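You operate a simulated robot arm through the tools that you are given. There is no shell and no other tool. Be economical: measure what you need, move in short steps, check, and stop when the job is done.

You are at the controls of a simulated robot arm. One attempt, no reset.

JOB
Fold the mirror flat, wipe the smudge off and raise it again.
Fine: use the blue cloth and put it back.

Only the result counts: the job must be done as asked and must still hold three seconds after the hand-in. Knocking over, shifting, dropping, spilling or breaking anything else fails it.

ROBOT AND FRAMES
A 7-joint arm with a two-finger parallel gripper, fixed in place. Base frame: the origin is at the foot of the arm, x ahead of it, y to its left, z up; the work surface is at about z = 0. Readings come in m, rad, newtons and seconds.
With the tool pointing down near the work surface it reaches from about 0.22 to 0.58 m from the base axis. Its first joint turns from -1.152 to 1.152 rad. Payload 2.5 kg.
Tool frame: the origin (TCP) lies between the finger pads and is the grasp point; the fingertips stand 0.023 m ahead of it; z points along the fingers, y is the line along which they close. Largest opening 0.094 m; finger width 0.038, thickness 0.01; the body of the gripper, 0.054 by 0.096 m, starts 0.039 m behind the TCP.
Orientation is that of the tool frame in the base frame, as a unit quaternion [x, y, z, w]. With the fingers straight down and closing along the base's y, the tool's x points along the base's -x, its y along +y and its z along -z.

CONTROLS
- The arm moves only by the tool apply_moves. Its argument "moves" is a list of rows, each a list of 3 entries, a list of its own where there are three numbers: the turn, a rotation vector about the base's x, y, z in units of 5 degrees (1.0 is 5 degrees), then the shift along the base's x, y, z in units of 30 mm (1.0 is 30 mm), then the gripper command, from -1 (shut) to 1 (fully open), values between in proportion. In form: [[[ax, ay, az], [tx, ty, tz], jaw], ...]. A call has 1 to 12 rows; each row shifts and turns the commanded pose from where the row before left it. A call with a number of a shift or a turn outside -1 to 1 is refused whole. A row lasts 0.2 s, in which the tool goes at most 0.05 m and 0.15 rad; a call with a longer step from one row to the next is refused whole, and so is a gripper value outside its range. Where a pose cannot be reached the arm comes as near as it can. A force on the tool above 40 N (or 10 N above the force at the start of the call, whichever is more), or a blocked arm, ends the call early, and 0.2 s more pass. The fingers move at their own pace (about 0.108 m/s each) and stop on an object; they squeeze with about 32 N. The grip force told is the motor's: it shows also when the fingers shut on nothing. Time passes only in rows, and 0.2 s behind the last, so rows that do not move let the fingers close. The reply holds the time, the measured pose of the TCP, the force on the tool along the base axes, the opening and the grip force, in the units named above and with some noise.
- Cameras (640 x 400 px; columns grow to the right, rows downward): "scene" is fixed at [0.1138, -0.3985, 0.5619]; the picture's right is [0.87, -0.50, 0.00], its down [-0.20, -0.34, -0.92] and it looks along [0.46, 0.80, -0.40] (base axes); focal length 345 px, centre (320, 200). "wrist" rides on the gripper at [-0.039, 0, -0.044] in the tool frame; the picture's right is [0.00, -1.00, 0.00], its down [0.97, 0.00, -0.24] and it looks along [0.24, 0.00, 0.97] (tool axes); focal length 218 px, centre (320, 200).
- get_image(camera): a new picture of that camera. The clock stands still meanwhile.
- probe_pixels(camera, pixels): for up to 12 pixels [column, row] of the newest picture of that camera ("zoom" is the newest enlarged one), the place [x, y, z] in the base frame of the surface seen there, good to about 0.002 m. The clock stands still meanwhile.
- enlarge(camera, box): a new picture of the part [left, top, right, bottom] of that camera's present view, enlarged. The clock stands still meanwhile.
- finish_job(): hands the job in; it is judged then, once.

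Work in short steps. Measure before you move; look again where a grasp or a placing could have gone wrong, and mend it. You have 80 turns and 34 pictures in all, those below and enlarged ones among them. Open the gripper and draw the arm clear of the work before you hand the job in, unless the task says otherwise; then end with one line.

The tools are called after ">>>" by a JSON object that holds its "method" and its "body". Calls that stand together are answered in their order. apply_moves: Moves the arm, as the interface text tells. Its arguments: {"type":"object","properties":{"moves":{"type":"array","items":{"type":"array"}}},"required":["moves"]} The other tools are called the same way: get_image (camera) takes a picture; probe_pixels (camera, pixels) gives the place of the surface under pixels of a picture; enlarge (camera, box) takes an enlarged picture of a part of a camera's view; finish_job () hands the job in.

At the start:

```text
t: 0.0
position: [0.3068, 0.074, 0.3834]
tool_rot: [0.0, 1.0, 0.0, 0.0]
ft_force: [-0.2, 0.7, -0.6]
width: 0.0941
grasp_force: 0.1
```

scene: 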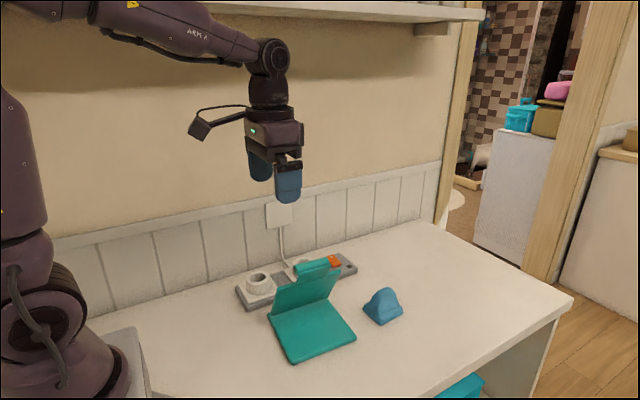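
wrist: 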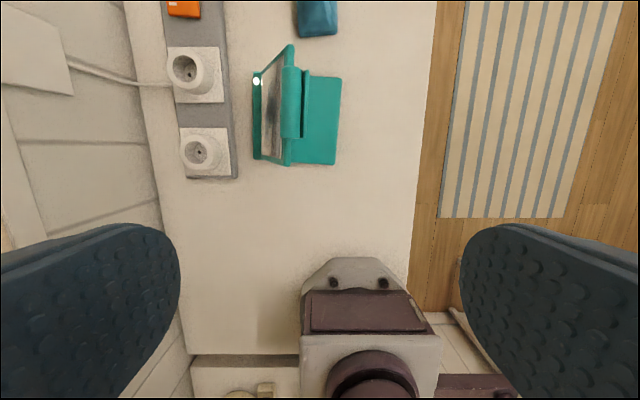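

The scene shows a teal folding mirror near (312,310) and a blue cloth near (383,306). I'll enlarge both views to see their details.

>>> {"method": "enlarge", "body": {"camera": "scene", "box": [220, 230, 420, 370]}}

>>> {"method": "enlarge", "body": {"camera": "wrist", "box": [160, 0, 360, 200]}}

```text
2.86 times, centred on (320, 300) of scene
```

zoom: 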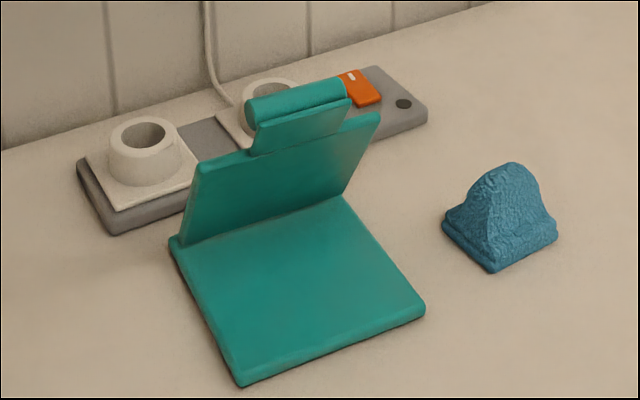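

```text
2.00 times, centred on (260, 100) of wrist
```

zoom: 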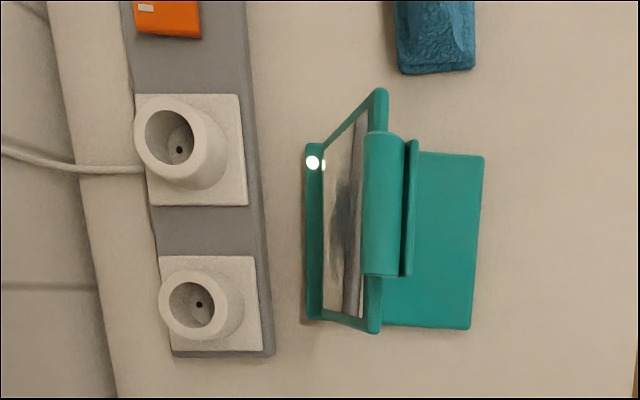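

Now I measure the mirror's plates, grip bar and the cloth.

>>> {"method": "probe_pixels", "body": {"camera": "zoom", "pixels": [[315, 150], [314, 310], [378, 95], [373, 325], [345, 220], [385, 145], [385, 265], [411, 145], [409, 270], [475, 160], [462, 322], [330, 220]]}}

>>> {"method": "probe_pixels", "body": {"camera": "scene", "pixels": [[278, 313], [326, 294], [283, 286], [335, 270], [302, 269], [323, 262], [305, 276], [320, 272], [380, 290], [362, 308], [375, 324], [402, 312]]}}

>>> {"method": "probe_pixels", "body": {"camera": "wrist", "pixels": [[302, 5], [318, 5], [335, 5], [302, 30], [318, 30], [335, 30], [318, 15], [250, 100], [237, 100], [230, 20], [237, 170], [200, 150]]}}

```text
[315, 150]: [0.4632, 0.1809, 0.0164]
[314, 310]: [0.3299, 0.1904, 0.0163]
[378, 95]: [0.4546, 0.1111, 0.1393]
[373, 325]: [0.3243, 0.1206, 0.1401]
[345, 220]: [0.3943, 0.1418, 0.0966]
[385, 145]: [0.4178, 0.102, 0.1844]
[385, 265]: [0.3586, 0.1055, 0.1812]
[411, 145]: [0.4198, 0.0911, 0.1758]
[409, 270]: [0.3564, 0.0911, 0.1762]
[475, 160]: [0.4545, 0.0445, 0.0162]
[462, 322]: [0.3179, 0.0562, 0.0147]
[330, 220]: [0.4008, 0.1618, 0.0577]
```

```text
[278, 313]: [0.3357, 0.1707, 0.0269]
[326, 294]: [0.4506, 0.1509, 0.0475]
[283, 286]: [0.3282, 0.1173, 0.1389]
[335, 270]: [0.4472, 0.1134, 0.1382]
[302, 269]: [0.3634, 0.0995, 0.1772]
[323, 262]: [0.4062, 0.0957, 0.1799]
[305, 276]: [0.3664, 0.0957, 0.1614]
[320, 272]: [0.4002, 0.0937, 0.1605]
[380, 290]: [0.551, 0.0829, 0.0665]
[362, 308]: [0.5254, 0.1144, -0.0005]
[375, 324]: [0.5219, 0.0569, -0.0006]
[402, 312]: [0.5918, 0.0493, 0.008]
```

```text
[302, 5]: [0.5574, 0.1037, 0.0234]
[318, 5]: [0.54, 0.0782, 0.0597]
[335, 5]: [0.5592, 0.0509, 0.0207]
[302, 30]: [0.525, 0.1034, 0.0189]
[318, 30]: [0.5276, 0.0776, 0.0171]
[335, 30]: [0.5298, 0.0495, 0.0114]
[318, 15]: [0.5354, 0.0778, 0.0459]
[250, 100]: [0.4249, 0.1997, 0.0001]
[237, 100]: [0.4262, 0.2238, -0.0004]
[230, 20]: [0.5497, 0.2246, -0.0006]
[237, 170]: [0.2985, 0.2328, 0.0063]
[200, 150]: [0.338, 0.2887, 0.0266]
```

The panel hinges at y≈0.185 and leans over the base toward -y. The handle cylinder is at about (0.39, 0.10, 0.18), and the cloth ridge is near (0.55, 0.08, 0.065). I'll move the camera ahead for a closer look from above.

>>> {"method": "apply_moves", "body": {"moves": [[[0, 0, 0], [1, 0.2, 0], 1], [[0, 0, 0], [1, 0.2, 0], 1], [[0, 0, 0], [1, 0.2, 0], 1], [[0, 0, 0], [1, 0.2, 0], 1], [[0, 0, 0], [0.5, 0.2, 0], 1]]}}

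>>> {"method": "get_image", "body": {"camera": "wrist"}}

```text
t: 1.2
position: [0.4429, 0.1051, 0.3837]
tool_rot: [-0.001, 1.0, 0.0, 0.0]
ft_force: [-0.4, 0.0, 0.0]
width: 0.0941
grasp_force: 0.2
```

```text
29 pictures are left
```

wrist: 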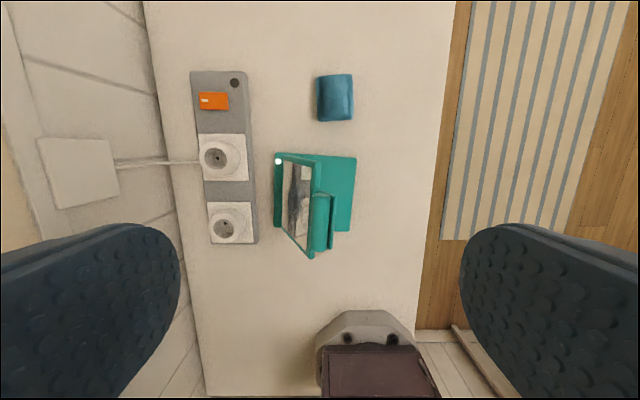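

>>> {"method": "enlarge", "body": {"camera": "wrist", "box": [250, 60, 390, 260]}}

```text
2.00 times, centred on (320, 160) of wrist
```

zoom: 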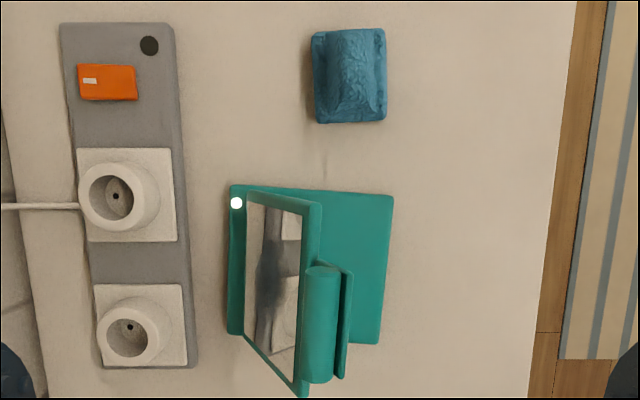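

The cloth's ridge runs along x, so a y-closing grasp fits. I'll probe the cloth, handle and white dot accurately.

>>> {"method": "probe_pixels", "body": {"camera": "zoom", "pixels": [[350, 40], [352, 110], [328, 75], [350, 75], [372, 75], [316, 35], [318, 120], [383, 117], [381, 32], [237, 203], [320, 270], [318, 380]]}}

>>> {"method": "probe_pixels", "body": {"camera": "zoom", "pixels": [[340, 372], [348, 276], [332, 325], [320, 325], [308, 325], [315, 205], [303, 385], [265, 280], [250, 215], [250, 330], [290, 340], [270, 230]]}}

```text
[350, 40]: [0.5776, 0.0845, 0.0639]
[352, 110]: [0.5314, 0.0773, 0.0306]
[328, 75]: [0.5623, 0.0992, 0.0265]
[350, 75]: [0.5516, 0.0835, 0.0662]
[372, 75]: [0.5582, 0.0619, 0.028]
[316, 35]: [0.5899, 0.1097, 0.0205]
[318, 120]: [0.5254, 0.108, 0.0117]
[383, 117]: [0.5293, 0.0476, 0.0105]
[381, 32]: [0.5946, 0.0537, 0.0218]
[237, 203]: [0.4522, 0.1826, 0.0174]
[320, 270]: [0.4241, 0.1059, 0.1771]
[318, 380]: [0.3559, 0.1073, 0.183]
```

```text
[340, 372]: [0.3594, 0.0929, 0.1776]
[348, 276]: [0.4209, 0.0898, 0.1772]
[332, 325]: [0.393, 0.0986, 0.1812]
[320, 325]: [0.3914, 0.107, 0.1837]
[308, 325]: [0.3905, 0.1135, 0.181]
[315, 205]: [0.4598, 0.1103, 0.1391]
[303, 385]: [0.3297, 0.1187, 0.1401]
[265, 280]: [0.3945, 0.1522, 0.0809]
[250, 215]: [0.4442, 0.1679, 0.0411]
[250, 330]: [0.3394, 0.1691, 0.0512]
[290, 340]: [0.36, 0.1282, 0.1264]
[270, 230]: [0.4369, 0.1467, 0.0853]
```

The cylinder runs about x 0.356–0.424, with its centre near y 0.106, z 0.172, and the hinge is near y 0.184, z 0.02. I'll go to the mirror side of the handle with the fingers shut, yawed -4.5° to match the base.

>>> {"method": "apply_moves", "body": {"moves": [[[0, 0, -0.9], [-0.353, 0.3, -0.893], -1], [[0, 0, 0], [-0.353, 0.3, -0.893], -1], [[0, 0, 0], [-0.353, 0.3, -0.893], -1], [[0, 0, 0], [-0.353, 0.3, -0.893], -1], [[0, 0, 0], [-0.353, 0.3, -0.893], -1], [[0, 0, 0], [0, 0, -0.9], -1], [[0, 0, 0], [0, 0, -0.9], -1]]}}

>>> {"method": "enlarge", "body": {"camera": "scene", "box": [200, 180, 440, 360]}}

```text
t: 2.8
position: [0.3885, 0.1503, 0.1953]
tool_rot: [0.04, 0.999, 0.0, 0.0]
ft_force: [0.4, 0.1, 0.6]
width: 0.0
grasp_force: 32.3
```

```text
2.22 times, centred on (320, 270) of scene
```

zoom: 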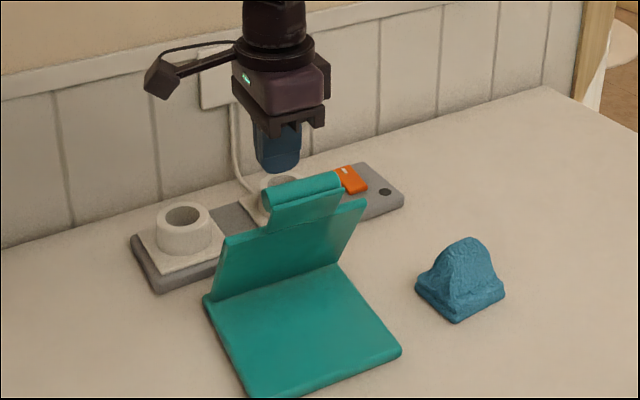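

The fingers are clear and beside the handle on the mirror side. I start pushing toward -y in small steps along the arc.

>>> {"method": "apply_moves", "body": {"moves": [[[0, 0, 0], [0, -0.5, 0], -1], [[0, 0, 0], [0, -0.35, -0.03], -1], [[0, 0, 0], [0, -0.4, -0.15], -1], [[0, 0, 0], [0, -0.45, -0.18], -1]]}}

>>> {"method": "enlarge", "body": {"camera": "scene", "box": [200, 180, 440, 360]}}

```text
t: 3.8
position: [0.3894, 0.097, 0.184]
tool_rot: [0.039, 0.999, 0.0, 0.0]
ft_force: [0.1, -0.1, 0.4]
width: 0.0
grasp_force: 31.8
```

```text
2.22 times, centred on (320, 270) of scene
```

zoom: 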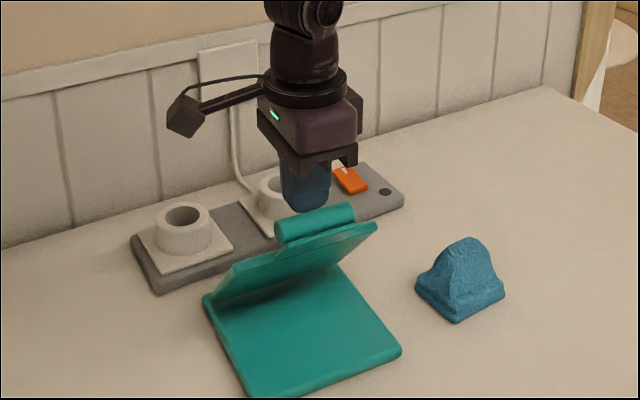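

The panel follows with almost no force and holds its angle. I continue along the arc to about 10°.

>>> {"method": "apply_moves", "body": {"moves": [[[0, 0, 0], [0, -0.37, -0.3], -1], [[0, 0, 0], [0, -0.37, -0.3], -1], [[0, 0, 0], [0, -0.37, -0.36], -1], [[0, 0, 0], [0, -0.37, -0.36], -1], [[0, 0, 0], [0, -0.3, -0.39], -1], [[0, 0, 0], [0, -0.3, -0.39], -1], [[0, 0, 0], [0, -0.25, -0.45], -1], [[0, 0, 0], [0, -0.25, -0.45], -1]]}}

>>> {"method": "enlarge", "body": {"camera": "scene", "box": [200, 220, 440, 400]}}

```text
t: 5.6
position: [0.39, 0.0189, 0.0934]
tool_rot: [0.039, 0.999, 0.001, -0.001]
ft_force: [-0.5, 0.3, -0.1]
width: 0.0001
grasp_force: 31.8
```

```text
2.22 times, centred on (320, 310) of scene
```

zoom: 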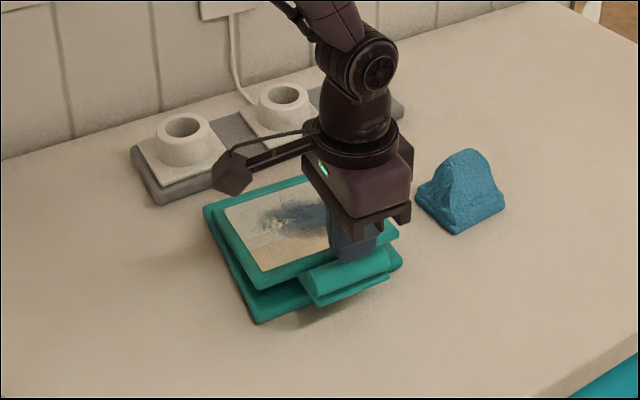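

The panel is almost flat. I press down gently in small steps until I feel contact.

>>> {"method": "apply_moves", "body": {"moves": [[[0, 0, 0], [0, -0.1, -0.3], -1], [[0, 0, 0], [0, -0.05, -0.25], -1], [[0, 0, 0], [0, 0, -0.15], -1], [[0, 0, 0], [0, 0, -0.1], -1]]}}

```text
t: 6.6
position: [0.3888, 0.0165, 0.0696]
tool_rot: [0.039, 0.999, -0.001, -0.001]
ft_force: [0.2, -0.2, -0.1]
width: 0.0
grasp_force: 31.2
```

No contact force yet, with the tips at z≈0.047. I continue in smaller steps.

>>> {"method": "apply_moves", "body": {"moves": [[[0, 0, 0], [0, 0, -0.1], -1], [[0, 0, 0], [0, 0, -0.1], -1]]}}

>>> {"method": "enlarge", "body": {"camera": "scene", "box": [240, 260, 400, 380]}}

```text
t: 7.2
position: [0.3897, 0.0163, 0.0657]
tool_rot: [0.04, 0.999, 0.001, 0.0]
ft_force: [-7.6, -3.2, 21.3]
width: 0.0
grasp_force: 32.5
```

```text
3.33 times, centred on (320, 320) of scene
```

zoom: 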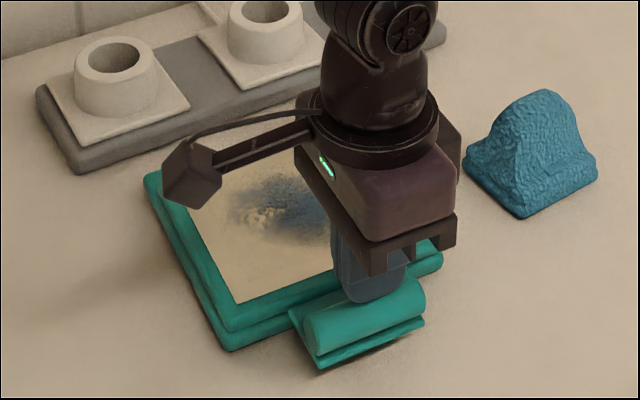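

It's flat, with 21 N of contact force. I raise the arm and inspect the mirror from above.

>>> {"method": "apply_moves", "body": {"moves": [[[0, 0, 0], [0, 0, 0.5], -1], [[0, 0, 0], [0, 0.3, 1], 0], [[0, 0, 0], [0, 0.7, 1], 1], [[0, 0, 0], [0, 0.8, 1], 1], [[0, 0, 0], [0, 0.8, 1], 1], [[0, 0, 0], [0.2, 0.3, 1], 1], [[0, 0, 0], [0.3, 0, 1], 1]]}}

>>> {"method": "enlarge", "body": {"camera": "wrist", "box": [220, 60, 420, 260]}}

```text
t: 8.8
position: [0.4017, 0.103, 0.2605]
tool_rot: [0.039, 0.999, 0.0, 0.0]
ft_force: [0.4, 0.3, 0.6]
width: 0.0939
grasp_force: 0.1
```

```text
2.00 times, centred on (320, 160) of wrist
```

zoom: 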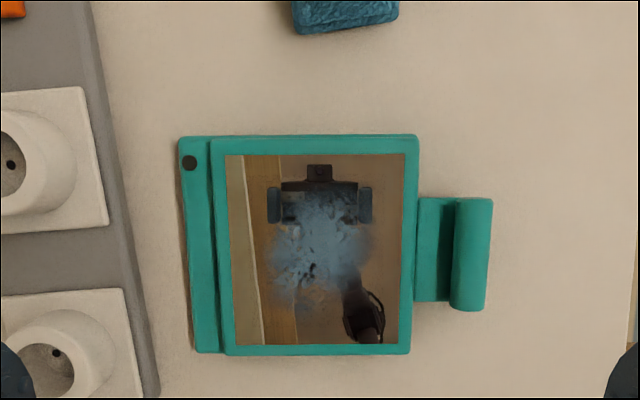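

The mirror lies flat, and the smudge spans about (265–375, 185–315) in the zoom. The indicator dot has turned dark. I'll measure the smudge, mirror edges and handle.

>>> {"method": "probe_pixels", "body": {"camera": "zoom", "pixels": [[228, 158], [402, 156], [236, 343], [398, 342], [268, 250], [375, 240], [320, 190], [305, 315], [320, 250], [470, 205], [468, 305], [470, 255]]}}

>>> {"method": "probe_pixels", "body": {"camera": "zoom", "pixels": [[488, 255], [455, 255], [435, 255], [410, 180], [215, 250], [190, 163], [200, 250], [235, 250]]}}

```text
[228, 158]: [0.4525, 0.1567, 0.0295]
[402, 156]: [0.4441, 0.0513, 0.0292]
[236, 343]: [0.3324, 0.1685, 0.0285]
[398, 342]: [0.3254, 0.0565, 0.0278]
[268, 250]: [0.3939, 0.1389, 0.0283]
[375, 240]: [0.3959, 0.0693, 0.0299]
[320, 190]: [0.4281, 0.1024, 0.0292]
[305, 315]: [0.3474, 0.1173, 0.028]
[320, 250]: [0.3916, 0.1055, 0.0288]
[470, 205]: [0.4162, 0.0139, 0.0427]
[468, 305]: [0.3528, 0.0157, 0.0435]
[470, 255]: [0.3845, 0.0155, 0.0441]
```

```text
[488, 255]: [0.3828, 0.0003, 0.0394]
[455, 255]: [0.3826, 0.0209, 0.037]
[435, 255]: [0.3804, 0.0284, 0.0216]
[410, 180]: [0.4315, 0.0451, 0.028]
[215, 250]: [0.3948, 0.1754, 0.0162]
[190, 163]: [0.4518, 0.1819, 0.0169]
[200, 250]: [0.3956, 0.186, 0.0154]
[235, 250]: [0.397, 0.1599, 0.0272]
```

The glass is at z≈0.029 and the smudge is centred at (0.39, 0.105). Next I go above the cloth (0.556, 0.080), yawed to match its +3.5°.

>>> {"method": "apply_moves", "body": {"moves": [[[0, 0, 0.8], [0.857, -0.128, -0.725], 1], [[0, 0, 0.8], [0.857, -0.128, -0.725], 1], [[0, 0, 0], [0.857, -0.128, -0.725], 1], [[0, 0, 0], [0.857, -0.128, -0.725], 1], [[0, 0, 0], [0.857, -0.128, -0.725], 1], [[0, 0, 0], [0.857, -0.128, -0.725], 1]]}}

>>> {"method": "get_image", "body": {"camera": "wrist"}}

```text
t: 10.2
position: [0.5584, 0.0789, 0.1303]
tool_rot: [-0.03, 1.0, -0.001, 0.0]
ft_force: [-0.6, 0.5, -0.7]
width: 0.0941
grasp_force: 0.0
```

```text
22 pictures are left
```

wrist: 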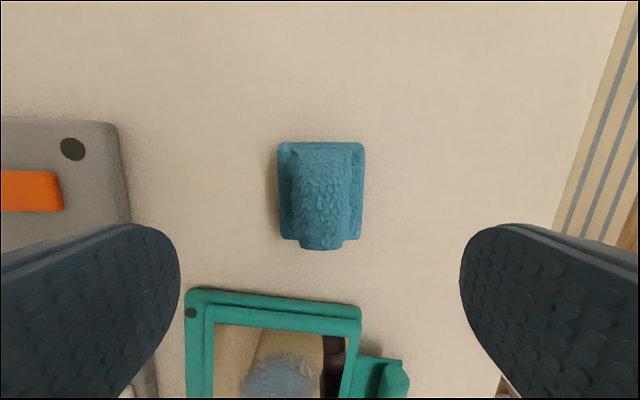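

The cloth is aligned and centred. I record its corners for the return, then descend.

>>> {"method": "probe_pixels", "body": {"camera": "wrist", "pixels": [[282, 147], [361, 147], [286, 235], [358, 235], [321, 160], [321, 200], [321, 235], [297, 200], [345, 200]]}}

>>> {"method": "apply_moves", "body": {"moves": [[[0, 0, 0], [-0.03, 0.06, -0.7], 0.6], [[0, 0, 0], [0, 0, -0.7], 0.6], [[0, 0, 0], [0, 0, -0.7], 0.6], [[0, 0, 0], [0, 0, -0.6], 0.6]]}}

```text
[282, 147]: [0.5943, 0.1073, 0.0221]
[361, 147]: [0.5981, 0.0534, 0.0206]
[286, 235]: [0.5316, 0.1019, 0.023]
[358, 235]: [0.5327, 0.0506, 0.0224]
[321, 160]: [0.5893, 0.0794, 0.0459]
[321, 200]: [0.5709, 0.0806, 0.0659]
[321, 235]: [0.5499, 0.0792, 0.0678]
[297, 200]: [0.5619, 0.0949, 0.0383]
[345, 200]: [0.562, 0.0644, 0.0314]
```

```text
t: 11.2
position: [0.5573, 0.0821, 0.0471]
tool_rot: [-0.031, 1.0, 0.001, 0.0]
ft_force: [-0.2, -0.7, -0.2]
width: 0.0754
grasp_force: 0.1
```

The tips are just above the flange (0.024 against 0.022). I close on the ridge.

>>> {"method": "apply_moves", "body": {"moves": [[[0, 0, 0], [0, 0, 0.05], -1], [[0, 0, 0], [0, 0, 0], -1], [[0, 0, 0], [0, 0, 0], -1]]}}

```text
t: 12.0
position: [0.5572, 0.0819, 0.049]
tool_rot: [-0.031, 1.0, 0.0, 0.0]
ft_force: [-0.1, 0.0, 0.0]
width: 0.0253
grasp_force: 32.0
```

The grip holds at 25 mm width. I lift and carry the cloth over the smudge, turning back by -8°.

>>> {"method": "apply_moves", "body": {"moves": [[[0, 0, 0], [0, 0, 0.9], -1], [[0, 0, 0], [0, 0, 0.9], -1], [[0, 0, 0], [0, 0, 0.9], -1], [[0, 0, -0.8], [-0.9, 0.13, 0], -1], [[0, 0, -0.8], [-0.9, 0.13, 0], -1], [[0, 0, 0], [-0.9, 0.13, 0], -1], [[0, 0, 0], [-0.9, 0.13, 0], -1], [[0, 0, 0], [-0.9, 0.13, 0], -1], [[0, 0, 0], [-0.9, 0.12, 0], -1], [[0, 0, 0], [0, 0, -0.5], -1], [[0, 0, 0], [0, 0, -0.5], -1]]}}

>>> {"method": "enlarge", "body": {"camera": "scene", "box": [220, 220, 420, 370]}}

```text
t: 14.4
position: [0.3958, 0.1042, 0.099]
tool_rot: [0.04, 0.999, 0.0, 0.0]
ft_force: [0.8, -0.1, -1.0]
width: 0.0254
grasp_force: 31.6
```

```text
2.67 times, centred on (320, 295) of scene
```

zoom: 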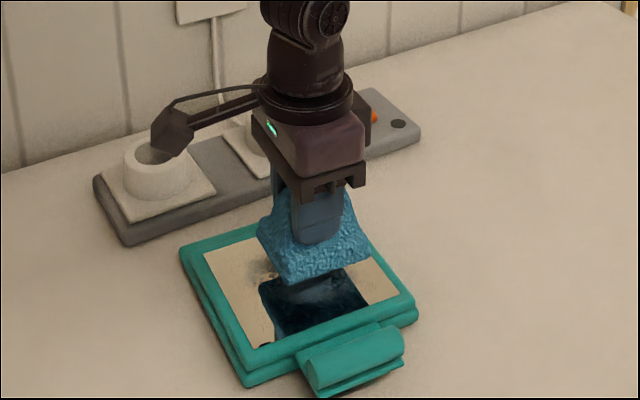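

The cloth hangs level above the mirror with its bottom at about z 0.05. I lower it until I feel light contact, expected at TCP z≈0.078.

>>> {"method": "apply_moves", "body": {"moves": [[[0, 0, 0], [0, 0, -0.35], -1], [[0, 0, 0], [0, 0, -0.25], -1], [[0, 0, 0], [0, 0, -0.1], -1]]}}

```text
t: 15.2
position: [0.3958, 0.1032, 0.0787]
tool_rot: [0.039, 0.999, 0.0, 0.0]
ft_force: [-0.4, 0.5, -0.9]
width: 0.0256
grasp_force: 32.4
```

>>> {"method": "apply_moves", "body": {"moves": [[[0, 0, 0], [0, 0, -0.06], -1], [[0, 0, 0], [0, 0, -0.06], -1]]}}

```text
t: 15.8
position: [0.395, 0.1045, 0.0749]
tool_rot: [0.04, 0.999, 0.0, -0.001]
ft_force: [-1.3, -1.0, 0.2]
width: 0.0253
grasp_force: 32.8
```

No clear contact yet, so I go a bit lower.

>>> {"method": "apply_moves", "body": {"moves": [[[0, 0, 0], [0, 0, -0.05], -1], [[0, 0, 0], [0, 0, -0.04], -1]]}}

```text
t: 16.4
position: [0.3969, 0.1043, 0.074]
tool_rot: [0.039, 0.999, 0.0, 0.0]
ft_force: [-11.4, -6.2, 34.8]
width: 0.0258
grasp_force: 31.5
```

Contact, but 35 N is too hard. I ease up about 1.3 mm and read the force again.

>>> {"method": "apply_moves", "body": {"moves": [[[0, 0, 0], [0, 0, 0.045], -1]]}}

```text
t: 16.8
position: [0.3966, 0.1044, 0.0738]
tool_rot: [0.039, 0.999, 0.0, 0.002]
ft_force: [-3.7, -6.5, 26.9]
width: 0.0255
grasp_force: 32.0
```

>>> {"method": "apply_moves", "body": {"moves": [[[0, 0, 0], [0, 0, 0.05], -1]]}}

```text
t: 17.2
position: [0.396, 0.1048, 0.0742]
tool_rot: [0.039, 0.999, 0.001, 0.0]
ft_force: [2.7, -1.0, 6.2]
width: 0.0252
grasp_force: 32.1
```

6 N is good for wiping. I start with strokes along x through the middle of the smudge.

>>> {"method": "apply_moves", "body": {"moves": [[[0, 0, 0], [-0.5, 0, 0], -1], [[0, 0, 0], [-0.5, 0, 0], -1], [[0, 0, 0], [-0.4, 0, 0], -1], [[0, 0, 0], [0.5, 0, 0], -1], [[0, 0, 0], [0.5, 0, 0], -1], [[0, 0, 0], [0.5, 0, 0], -1], [[0, 0, 0], [0.5, 0, 0], -1], [[0, 0, 0], [0.1, 0, 0], -1]]}}

```text
t: 19.0
position: [0.4159, 0.1032, 0.0737]
tool_rot: [0.039, 0.999, 0.0, 0.0]
ft_force: [0.6, -0.2, 0.2]
width: 0.0252
grasp_force: 31.4
```

The force faded to ~0 at this end, so I press 1 mm lower and check.

>>> {"method": "apply_moves", "body": {"moves": [[[0, 0, 0], [0, 0, -0.03], -1], [[0, 0, 0], [-0.3, 0, 0], -1]]}}

```text
t: 19.6
position: [0.4076, 0.1059, 0.0745]
tool_rot: [0.039, 0.999, 0.0, 0.0]
ft_force: [0.4, 0.0, 0.7]
width: 0.0253
grasp_force: 32.0
```

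>>> {"method": "apply_moves", "body": {"moves": [[[0, 0, 0], [-0.2, 0, -0.03], -1]]}}

```text
t: 20.0
position: [0.4023, 0.105, 0.073]
tool_rot: [0.039, 0.999, 0.001, 0.002]
ft_force: [4.5, -0.6, 9.0]
width: 0.0254
grasp_force: 32.1
```

9 N now. I wipe a pattern over the lower, -y and +y parts of the smudge.

>>> {"method": "apply_moves", "body": {"moves": [[[0, 0, 0], [-0.5, 0, 0], -1], [[0, 0, 0], [-0.5, 0, 0], -1], [[0, 0, 0], [-0.5, 0, 0], -1], [[0, 0, 0], [0, -0.6, 0], -1], [[0, 0, 0], [0.5, 0, 0], -1], [[0, 0, 0], [0.5, 0, 0], -1], [[0, 0, 0], [0.5, 0, 0], -1], [[0, 0, 0], [0.5, 0, 0], -1], [[0, 0, 0], [0.3, 0, 0], -1]]}}

```text
t: 22.0
position: [0.4255, 0.0873, 0.0744]
tool_rot: [0.039, 0.999, -0.001, -0.001]
ft_force: [-8.5, 0.6, 20.5]
width: 0.025
grasp_force: 31.9
```

>>> {"method": "apply_moves", "body": {"moves": [[[0, 0, 0], [0, 0.5, 0.02], -1], [[0, 0, 0], [0, 0.5, 0], -1], [[0, 0, 0], [0, 0.4, 0], -1], [[0, 0, 0], [-0.5, 0, 0], -1], [[0, 0, 0], [-0.5, 0, 0], -1], [[0, 0, 0], [-0.5, 0, 0], -1], [[0, 0, 0], [-0.5, 0, 0], -1], [[0, 0, 0], [-0.3, 0, 0], -1]]}}

```text
t: 23.8
position: [0.3576, 0.1292, 0.0756]
tool_rot: [0.039, 0.999, 0.0, 0.0]
ft_force: [-0.2, -0.1, -0.9]
width: 0.0253
grasp_force: 32.5
```

I lift and move ahead to inspect the glass.

>>> {"method": "apply_moves", "body": {"moves": [[[0, 0, 0], [0, 0, 1], -1], [[0, 0, 0], [0.5, 0, 1], -1], [[0, 0, 0], [1, 0, 1], -1], [[0, 0, 0], [1, 0, 1], -1], [[0, 0, 0], [1, -0.3, 1], -1], [[0, 0, 0], [1, -0.3, 0], -1]]}}

>>> {"method": "get_image", "body": {"camera": "wrist"}}

>>> {"method": "enlarge", "body": {"camera": "scene", "box": [220, 250, 420, 375]}}

```text
t: 25.2
position: [0.491, 0.1128, 0.2248]
tool_rot: [0.039, 0.999, -0.001, -0.001]
ft_force: [0.3, -0.3, -1.0]
width: 0.0255
grasp_force: 32.3
```

```text
20 pictures are left
```

wrist: 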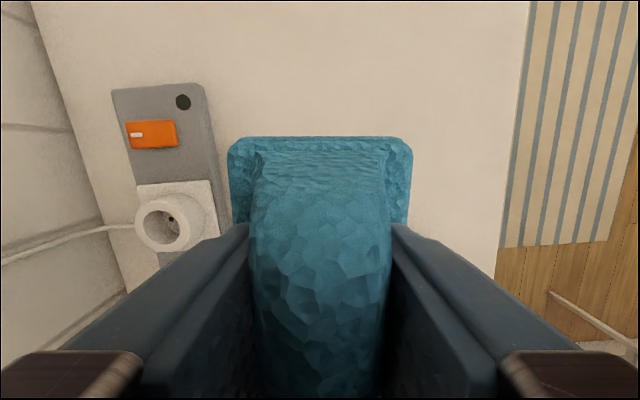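

```text
3.20 times, centred on (320, 312) of scene
```

zoom: 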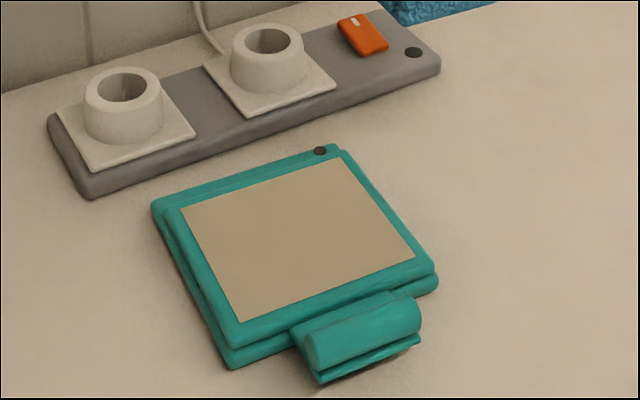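

The glass looks clean. I return the cloth: yaw +8°, above (0.557, 0.082), then down.

>>> {"method": "apply_moves", "body": {"moves": [[[0, 0, 0.8], [0.74, -0.34, -0.5], -1], [[0, 0, 0.8], [0.74, -0.34, -0.5], -1], [[0, 0, 0], [0.74, -0.35, -0.7], -1], [[0, 0, 0], [0, 0, -0.9], -1], [[0, 0, 0], [0, 0, -0.9], -1], [[0, 0, 0], [0, 0, -0.9], -1], [[0, 0, 0], [0, 0, -0.9], -1]]}}

```text
t: 26.8
position: [0.5571, 0.081, 0.0665]
tool_rot: [-0.03, 1.0, -0.001, 0.001]
ft_force: [0.8, 0.2, -1.2]
width: 0.0254
grasp_force: 32.2
```

>>> {"method": "apply_moves", "body": {"moves": [[[0, 0, 0], [0, 0.03, -0.35], -1], [[0, 0, 0], [0, 0, -0.17], -1], [[0, 0, 0], [0, 0, -0.06], -1]]}}

```text
t: 27.6
position: [0.5584, 0.081, 0.0477]
tool_rot: [-0.03, 1.0, 0.0, -0.001]
ft_force: [0.6, -0.6, -0.1]
width: 0.0254
grasp_force: 32.3
```

>>> {"method": "apply_moves", "body": {"moves": [[[0, 0, 0], [0, 0, -0.05], -1], [[0, 0, 0], [0, 0, -0.04], -1]]}}

```text
t: 28.2
position: [0.559, 0.0807, 0.0458]
tool_rot: [-0.031, 1.0, 0.0, 0.001]
ft_force: [-10.9, -0.9, 25.8]
width: 0.0254
grasp_force: 31.7
```

The cloth is on the table. I ease the pressure, open the gripper and retreat upward.

>>> {"method": "apply_moves", "body": {"moves": [[[0, 0, 0], [0, 0, 0.05], -1], [[0, 0, 0], [0, 0, 0.02], 0.5], [[0, 0, 0], [0, 0, 0], 0.7], [[0, 0, 0], [0, 0, 0.3], 0.8], [[0, 0, 0], [0, 0, 1], 1], [[0, 0, 0], [0, 0, 1], 1], [[0, 0, 0], [0, 0, 1], 1], [[0, 0, -0.8], [-0.9, -0.2, 1], 1], [[0, 0, -0.8], [-0.9, -0.2, 1], 1], [[0, 0, 0], [-1, -0.2, 0.5], 1], [[0, 0, 0], [-1, -0.2, 0], 1]]}}

>>> {"method": "get_image", "body": {"camera": "wrist"}}

>>> {"method": "get_image", "body": {"camera": "scene"}}

```text
t: 30.6
position: [0.4424, 0.0583, 0.22]
tool_rot: [0.038, 0.999, 0.0, 0.0]
ft_force: [0.4, 0.8, -0.2]
width: 0.0939
grasp_force: 0.0
```

```text
18 pictures are left
```

wrist: 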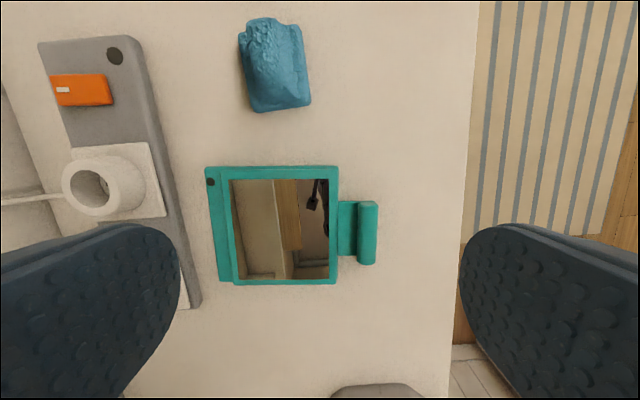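

```text
17 pictures are left
```

scene: 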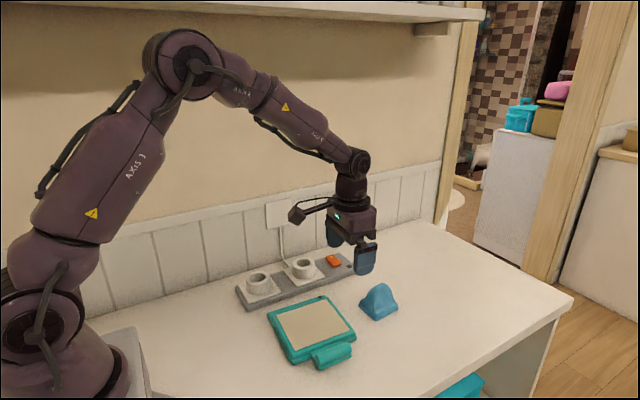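

The mirror is clean. The cloth looks slightly turned or shifted, so I'll check it.

>>> {"method": "enlarge", "body": {"camera": "scene", "box": [330, 260, 430, 340]}}

>>> {"method": "probe_pixels", "body": {"camera": "wrist", "pixels": [[241, 38], [298, 28], [257, 108], [308, 101], [262, 30], [270, 75], [278, 95], [217, 283], [336, 283], [337, 168], [207, 169]]}}

```text
5.00 times, centred on (380, 300) of scene
```

zoom: 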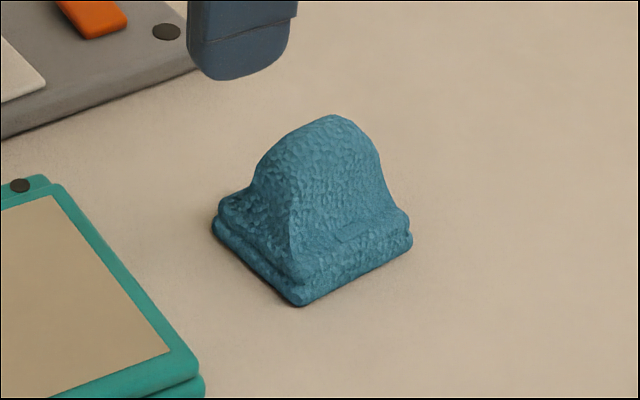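

```text
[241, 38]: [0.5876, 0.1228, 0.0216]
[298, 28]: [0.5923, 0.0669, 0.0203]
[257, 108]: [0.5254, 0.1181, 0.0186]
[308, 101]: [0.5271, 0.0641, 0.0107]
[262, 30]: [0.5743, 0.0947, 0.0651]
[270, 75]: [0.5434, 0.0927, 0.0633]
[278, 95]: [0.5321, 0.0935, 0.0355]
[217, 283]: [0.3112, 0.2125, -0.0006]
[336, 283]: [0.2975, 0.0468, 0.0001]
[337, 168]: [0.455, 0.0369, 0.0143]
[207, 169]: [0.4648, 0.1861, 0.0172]
```

The cloth sits about 14 mm too far in +y and 6 mm too far in -x, because the fingertips dragged the flange on opening. I'll regrasp it slightly higher and set it right.

>>> {"method": "apply_moves", "body": {"moves": [[[0, 0, 0.8], [0.915, 0.3, -0.75], 0.7], [[0, 0, 0.8], [0.915, 0.3, -0.75], 0.7], [[0, 0, 0], [0.915, 0.3, -0.75], 0.7], [[0, 0, 0], [0.915, 0.3, -0.75], 0.7], [[0, 0, 0], [0, 0, -0.64], 0.7], [[0, 0, 0], [0, 0, -0.64], 0.7], [[0, 0, 0], [0, 0, -0.64], 0.6], [[0, 0, 0], [0, 0, -0.6], 0.6]]}}

```text
t: 32.4
position: [0.5535, 0.0933, 0.0561]
tool_rot: [-0.03, 1.0, -0.001, 0.0]
ft_force: [0.3, -0.3, -0.4]
width: 0.0751
grasp_force: 0.1
```

I grasp at z 0.055, lift a little, shift (+6, -14 mm) and lower to just touching.

>>> {"method": "apply_moves", "body": {"moves": [[[0, 0, 0], [0, 0, -0.03], -1], [[0, 0, 0], [0, 0, 0], -1], [[0, 0, 0], [0, 0, 0], -1], [[0, 0, 0], [0, 0, 0.3], -1], [[0, 0, 0], [0.1, -0.23, 0], -1], [[0, 0, 0], [0.1, -0.24, 0], -1], [[0, 0, 0], [0, 0, -0.2], -1], [[0, 0, 0], [0, 0, -0.08], -1]]}}

```text
t: 34.2
position: [0.5607, 0.0782, 0.0545]
tool_rot: [-0.031, 1.0, 0.0, 0.0]
ft_force: [-1.9, -0.9, 2.0]
width: 0.0253
grasp_force: 31.9
```

It's just touching the table at 2 N. I open in place and rise straight up, then retreat and look.

>>> {"method": "apply_moves", "body": {"moves": [[[0, 0, 0], [0, 0, 0], 0], [[0, 0, 0], [0, 0, 0], 0.6], [[0, 0, 0], [0, 0, 0.5], 0.6], [[0, 0, 0], [0, 0, 1], 0.8], [[0, 0, 0], [0, 0, 1], 1], [[0, 0, 0], [0, 0, 1], 1], [[0, 0, -0.8], [-0.9, -0.2, 1], 1], [[0, 0, -0.8], [-0.9, -0.2, 0.5], 1], [[0, 0, 0], [-1, -0.3, 0], 1], [[0, 0, 0], [-1, -0.4, 0], 1]]}}

>>> {"method": "get_image", "body": {"camera": "wrist"}}

```text
t: 36.4
position: [0.4462, 0.0456, 0.2049]
tool_rot: [0.039, 0.999, 0.0, 0.001]
ft_force: [0.0, -0.6, -0.1]
width: 0.0939
grasp_force: 0.1
```

```text
15 pictures are left
```

wrist: 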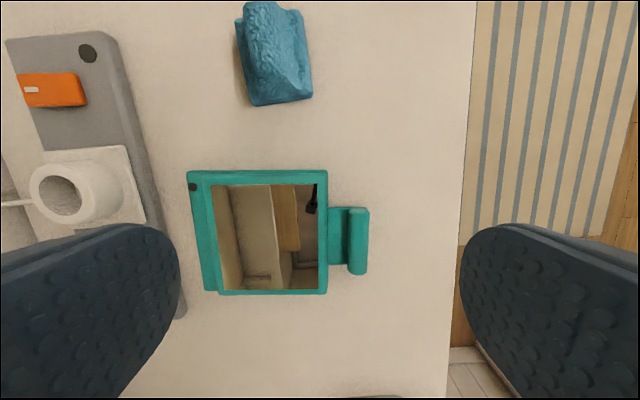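

>>> {"method": "probe_pixels", "body": {"camera": "wrist", "pixels": [[239, 25], [300, 17], [255, 103], [309, 96], [265, 30], [358, 215], [356, 270], [357, 240], [366, 240], [348, 240], [340, 240]]}}

```text
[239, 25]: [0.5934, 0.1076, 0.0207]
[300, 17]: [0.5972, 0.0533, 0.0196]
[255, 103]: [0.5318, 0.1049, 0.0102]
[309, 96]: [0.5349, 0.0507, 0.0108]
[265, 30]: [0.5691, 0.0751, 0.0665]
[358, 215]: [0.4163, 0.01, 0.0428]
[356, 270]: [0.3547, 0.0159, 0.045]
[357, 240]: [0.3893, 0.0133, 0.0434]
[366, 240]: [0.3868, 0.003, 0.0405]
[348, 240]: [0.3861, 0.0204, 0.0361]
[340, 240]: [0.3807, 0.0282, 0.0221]
```

The cloth is back within ~1 mm, and the handle is centred at about (0.386, 0.0125, 0.032). I go above the handle with the jaws partly open, so the +y finger fits between the cylinder and the panel edge.

>>> {"method": "apply_moves", "body": {"moves": [[[0, 0, 0], [-0.667, -0.367, -0.7], -0.2], [[0, 0, 0], [-0.667, -0.367, -0.7], -0.2], [[0, 0, 0], [-0.667, -0.367, -0.7], -0.2], [[0, 0, 0], [0, 0, -0.7], -0.2], [[0, 0, 0], [0, 0, -0.7], -0.2]]}}

>>> {"method": "enlarge", "body": {"camera": "wrist", "box": [160, 150, 480, 390]}}

```text
t: 37.6
position: [0.3854, 0.0125, 0.099]
tool_rot: [0.04, 0.999, 0.0, 0.001]
ft_force: [0.2, -0.1, 0.1]
width: 0.0377
grasp_force: 0.0
```

```text
1.67 times, centred on (320, 270) of wrist
```

zoom: 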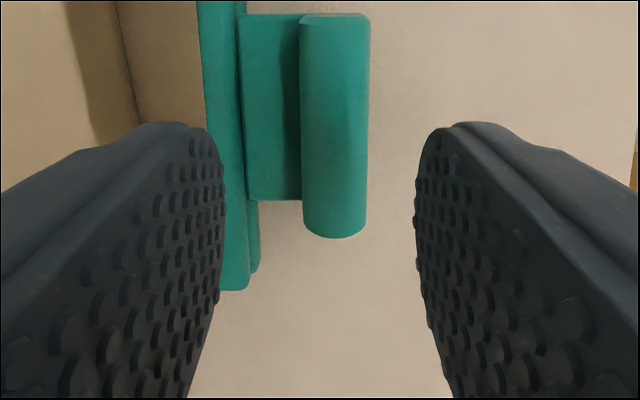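

The handle appears slightly right of the jaw centre, so I probe it before descending.

>>> {"method": "probe_pixels", "body": {"camera": "zoom", "pixels": [[303, 200], [315, 200], [335, 200], [355, 200], [365, 200], [270, 150], [250, 150], [230, 150], [335, 30]]}}

```text
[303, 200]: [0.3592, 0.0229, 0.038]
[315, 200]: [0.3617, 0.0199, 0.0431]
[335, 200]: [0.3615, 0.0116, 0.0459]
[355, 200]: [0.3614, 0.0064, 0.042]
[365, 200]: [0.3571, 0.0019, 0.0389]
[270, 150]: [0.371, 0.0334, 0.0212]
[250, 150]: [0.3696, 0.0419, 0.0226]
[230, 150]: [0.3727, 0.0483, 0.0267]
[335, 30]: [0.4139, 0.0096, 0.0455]
```

The handle centre is at y≈0.011 for x 0.386. I nudge -1.5 mm, descend to z 0.049 and close.

>>> {"method": "apply_moves", "body": {"moves": [[[0, 0, 0], [0, -0.05, -0.6], -0.2], [[0, 0, 0], [0, 0, -0.7], -0.2], [[0, 0, 0], [0, 0, -0.35], -0.2]]}}

```text
t: 38.4
position: [0.3865, 0.0136, 0.0502]
tool_rot: [0.039, 0.999, 0.0, -0.001]
ft_force: [0.4, -0.6, -0.2]
width: 0.0375
grasp_force: 0.1
```

>>> {"method": "apply_moves", "body": {"moves": [[[0, 0, 0], [0, -0.04, -0.03], -0.2], [[0, 0, 0], [0, 0, 0], -1], [[0, 0, 0], [0, 0, 0], -1]]}}

```text
t: 39.2
position: [0.3864, 0.0107, 0.049]
tool_rot: [0.039, 0.999, 0.0, 0.0]
ft_force: [-0.3, -3.3, -0.1]
width: 0.0203
grasp_force: 32.0
```

The handle is gripped (20 mm). I start the arc, turning with the panel about the hinge axis.

>>> {"method": "apply_moves", "body": {"moves": [[[-0.997, 0.078, 0], [0.008, 0.103, 0.493], -1], [[-0.997, 0.078, 0], [0.011, 0.147, 0.483], -1]]}}

```text
t: 39.8
position: [0.3857, 0.0186, 0.0787]
tool_rot: [0.038, 0.995, -0.087, -0.003]
ft_force: [-2.6, 3.3, 0.7]
width: 0.0203
grasp_force: 32.1
```

Low forces and the grip is steady. I continue the arc to 30°.

>>> {"method": "apply_moves", "body": {"moves": [[[-0.997, 0.078, 0], [0.014, 0.187, 0.47], -1], [[-0.997, 0.078, 0], [0.017, 0.227, 0.453], -1], [[-0.997, 0.078, 0], [0.02, 0.267, 0.427], -1], [[-0.997, 0.078, 0], [0.023, 0.303, 0.407], -1]]}}

>>> {"method": "get_image", "body": {"camera": "scene"}}

```text
t: 40.8
position: [0.3891, 0.0487, 0.1319]
tool_rot: [0.038, 0.965, -0.26, -0.009]
ft_force: [-0.2, -0.2, 0.4]
width: 0.0206
grasp_force: 31.8
```

```text
13 pictures are left
```

scene: 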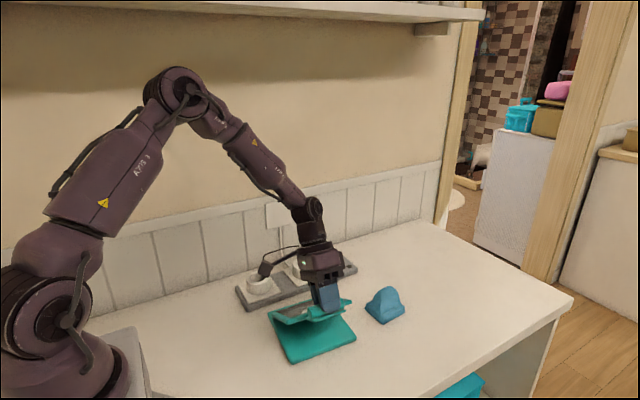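

30° is reached smoothly. Before tilting more, I'll check the height of the cube on the gripper's arm near (265,269) against the sockets.

>>> {"method": "probe_pixels", "body": {"camera": "scene", "pixels": [[264, 270], [262, 275], [260, 285], [285, 250], [305, 262], [310, 205], [298, 250]]}}

>>> {"method": "enlarge", "body": {"camera": "scene", "box": [220, 200, 400, 360]}}

```text
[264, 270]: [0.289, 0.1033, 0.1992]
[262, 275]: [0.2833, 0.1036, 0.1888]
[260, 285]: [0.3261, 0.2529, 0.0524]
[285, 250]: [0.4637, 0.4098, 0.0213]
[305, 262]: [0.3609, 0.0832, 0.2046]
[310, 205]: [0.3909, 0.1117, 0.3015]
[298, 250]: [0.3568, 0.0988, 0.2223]
```

```text
2.50 times, centred on (310, 280) of scene
```

zoom: 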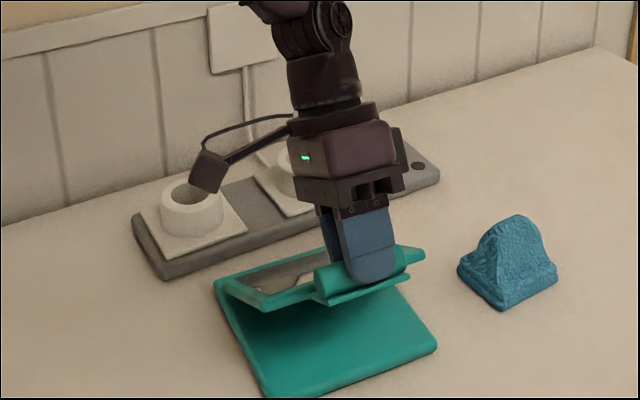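

The cube is at z≈0.19, well clear of the sockets. I continue the arc to 45°.

>>> {"method": "apply_moves", "body": {"moves": [[[-0.997, 0.078, 0], [0.026, 0.337, 0.377], -1], [[-0.997, 0.078, 0], [0.029, 0.37, 0.347], -1], [[-0.997, 0.078, 0], [0.031, 0.397, 0.31], -1]]}}

>>> {"method": "get_image", "body": {"camera": "scene"}}

```text
t: 41.6
position: [0.392, 0.0813, 0.1631]
tool_rot: [0.035, 0.923, -0.383, -0.015]
ft_force: [-2.1, 2.1, -0.3]
width: 0.0203
grasp_force: 31.5
```

```text
11 pictures are left
```

scene: 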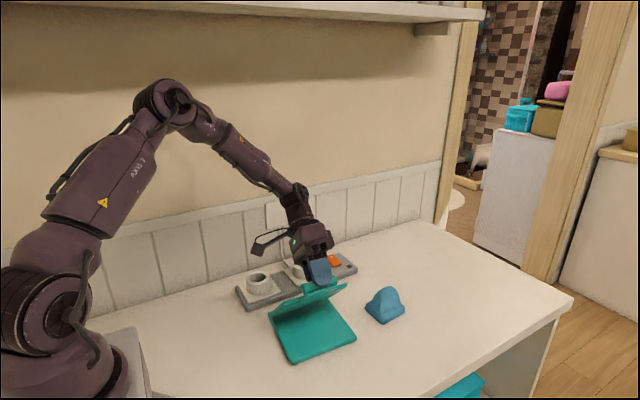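

The grip is still firm at 45°. I check the wrist's distance to the wall before the last 15°.

>>> {"method": "probe_pixels", "body": {"camera": "scene", "pixels": [[295, 192], [300, 205], [280, 180], [340, 215], [230, 215], [320, 235], [265, 165]]}}

```text
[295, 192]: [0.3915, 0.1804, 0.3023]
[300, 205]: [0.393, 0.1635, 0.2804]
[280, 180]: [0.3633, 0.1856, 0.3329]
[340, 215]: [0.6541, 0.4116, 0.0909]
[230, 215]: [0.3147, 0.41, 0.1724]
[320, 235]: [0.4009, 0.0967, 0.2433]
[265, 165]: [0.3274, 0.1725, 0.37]
```

The wrist is at y≈0.18–0.25 and the wall is at 0.41, so there's room. I finish the arc to 60°.

>>> {"method": "apply_moves", "body": {"moves": [[[-0.997, 0.078, 0], [0.033, 0.423, 0.277], -1], [[-0.997, 0.078, 0], [0.035, 0.443, 0.24], -1], [[-0.997, 0.078, 0], [0.036, 0.467, 0.2], -1]]}}

>>> {"method": "enlarge", "body": {"camera": "scene", "box": [220, 200, 420, 370]}}

```text
t: 42.4
position: [0.3926, 0.1197, 0.186]
tool_rot: [0.034, 0.865, -0.5, -0.02]
ft_force: [-1.5, 0.9, 0.0]
width: 0.0199
grasp_force: 32.2
```

```text
2.35 times, centred on (320, 285) of scene
```

zoom: 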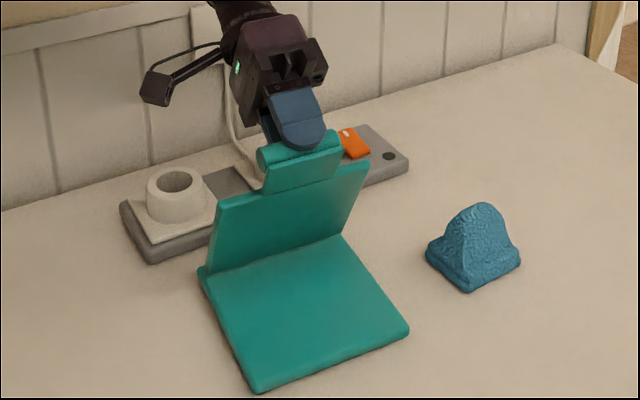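

The panel looks fully raised. I measure its angle against the original top-edge points (y≈0.113–0.117 at z 0.139).

>>> {"method": "probe_pixels", "body": {"camera": "zoom", "pixels": [[225, 203], [360, 168], [225, 250], [345, 220], [300, 225], [300, 205], [270, 180], [335, 160]]}}

```text
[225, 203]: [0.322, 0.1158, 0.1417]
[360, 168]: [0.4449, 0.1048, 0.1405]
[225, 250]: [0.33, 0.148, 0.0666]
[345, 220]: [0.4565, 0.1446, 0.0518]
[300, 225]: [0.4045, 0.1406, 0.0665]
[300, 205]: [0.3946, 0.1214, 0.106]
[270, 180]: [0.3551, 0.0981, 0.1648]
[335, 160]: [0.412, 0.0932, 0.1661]
```

The angle is about 61–62°, matching the original. I open slightly and withdraw straight back along the tool axis.

>>> {"method": "apply_moves", "body": {"moves": [[[0, 0, 0], [0, 0, 0], -0.2], [[0, 0, 0], [0, 0, 0], -0.2], [[0, 0, 0], [0.02, 0.35, 0.2], -0.2], [[0, 0, 0], [0.03, 0.43, 0.25], -0.2], [[0, 0, 0], [0.03, 0.43, 0.25], -0.2], [[0, 0, 0], [0, 0.3, 0.5], -0.2]]}}

>>> {"method": "enlarge", "body": {"camera": "scene", "box": [220, 200, 420, 370]}}

```text
t: 43.8
position: [0.3955, 0.1661, 0.2201]
tool_rot: [0.033, 0.865, -0.501, -0.02]
ft_force: [-0.4, 0.9, -0.3]
width: 0.0376
grasp_force: 0.1
```

```text
2.35 times, centred on (320, 285) of scene
```

zoom: 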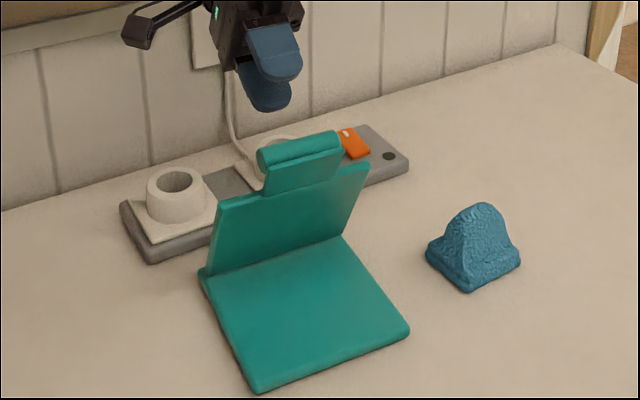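

The mirror stays up. I rise, untilt the tool and view from above to check the indicator dot and the glass.

>>> {"method": "apply_moves", "body": {"moves": [[[0, 0, 0], [0, 0, 0.9], 0], [[0, 0, 0], [0, 0, 0.9], 0], [[0.997, -0.078, 0], [0, -0.1, 0.9], 0], [[0.997, -0.078, 0], [0, -0.2, 0.9], 0.5], [[0.997, -0.078, 0], [0, -0.2, 0.7], 1], [[0.997, -0.078, 0], [0, -0.2, 0.5], 1], [[0.997, -0.078, 0], [0, -0.2, 0.5], 1], [[0.997, -0.078, 0], [0, -0.2, 0], 1], [[0.997, -0.078, 0], [0, -0.2, 0], 1], [[0.997, -0.078, 0], [0, -0.2, 0], 1], [[0.997, -0.078, 0], [0, -0.2, 0], 1], [[0.997, -0.078, 0], [0, -0.2, 0], 1]]}}

>>> {"method": "get_image", "body": {"camera": "wrist"}}

```text
t: 46.4
position: [0.3975, 0.1078, 0.378]
tool_rot: [0.039, 0.996, -0.086, -0.004]
ft_force: [-0.5, 0.5, 0.3]
width: 0.094
grasp_force: 0.1
```

```text
8 pictures are left
```

wrist: 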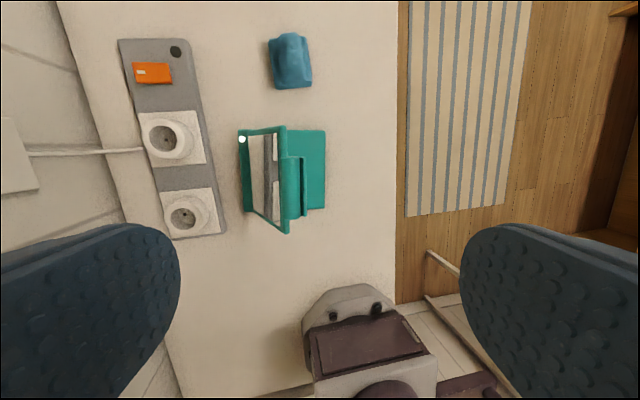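

The dot is white again at (242,139). I take a closer look at the glass and measure the panel to confirm.

>>> {"method": "enlarge", "body": {"camera": "wrist", "box": [220, 100, 340, 240]}}

>>> {"method": "probe_pixels", "body": {"camera": "wrist", "pixels": [[284, 130], [285, 230], [322, 135], [321, 205], [242, 139], [246, 208], [272, 40], [309, 38], [276, 85], [309, 84]]}}

```text
2.86 times, centred on (280, 170) of wrist
```

zoom: 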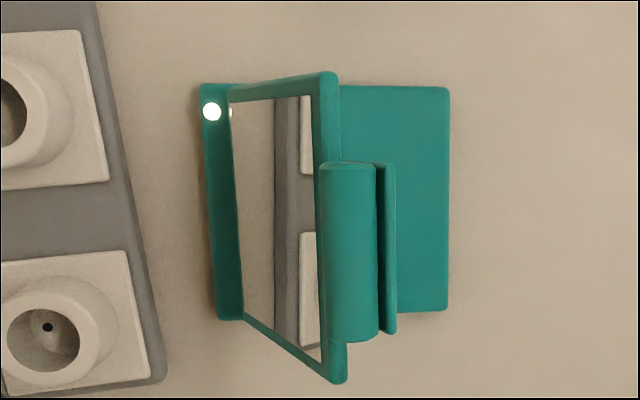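

```text
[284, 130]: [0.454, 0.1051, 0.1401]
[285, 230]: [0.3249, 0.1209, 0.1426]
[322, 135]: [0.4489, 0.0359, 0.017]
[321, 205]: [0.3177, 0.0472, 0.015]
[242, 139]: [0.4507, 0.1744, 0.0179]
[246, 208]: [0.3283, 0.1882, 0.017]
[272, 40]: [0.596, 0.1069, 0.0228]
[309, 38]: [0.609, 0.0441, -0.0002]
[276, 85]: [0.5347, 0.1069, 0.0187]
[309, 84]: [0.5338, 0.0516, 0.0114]
```

The glass is clean, the panel is raised at its original angle with the dot white, and the cloth is back in its place. The arm is clear with the gripper open. The mirror's base crept about 8 mm toward -y while I wiped. I leave it there, since pushing it back under the raised panel is the bigger risk, and hand in.

>>> {"method": "finish_job", "body": {}}

```text
The job is handed in.
```

I folded the mirror flat, wiped the smudge off with the blue cloth, put the cloth back where it was and raised the mirror to its original angle; its base shifted about 8 mm during the wiping, and I did not push it back.
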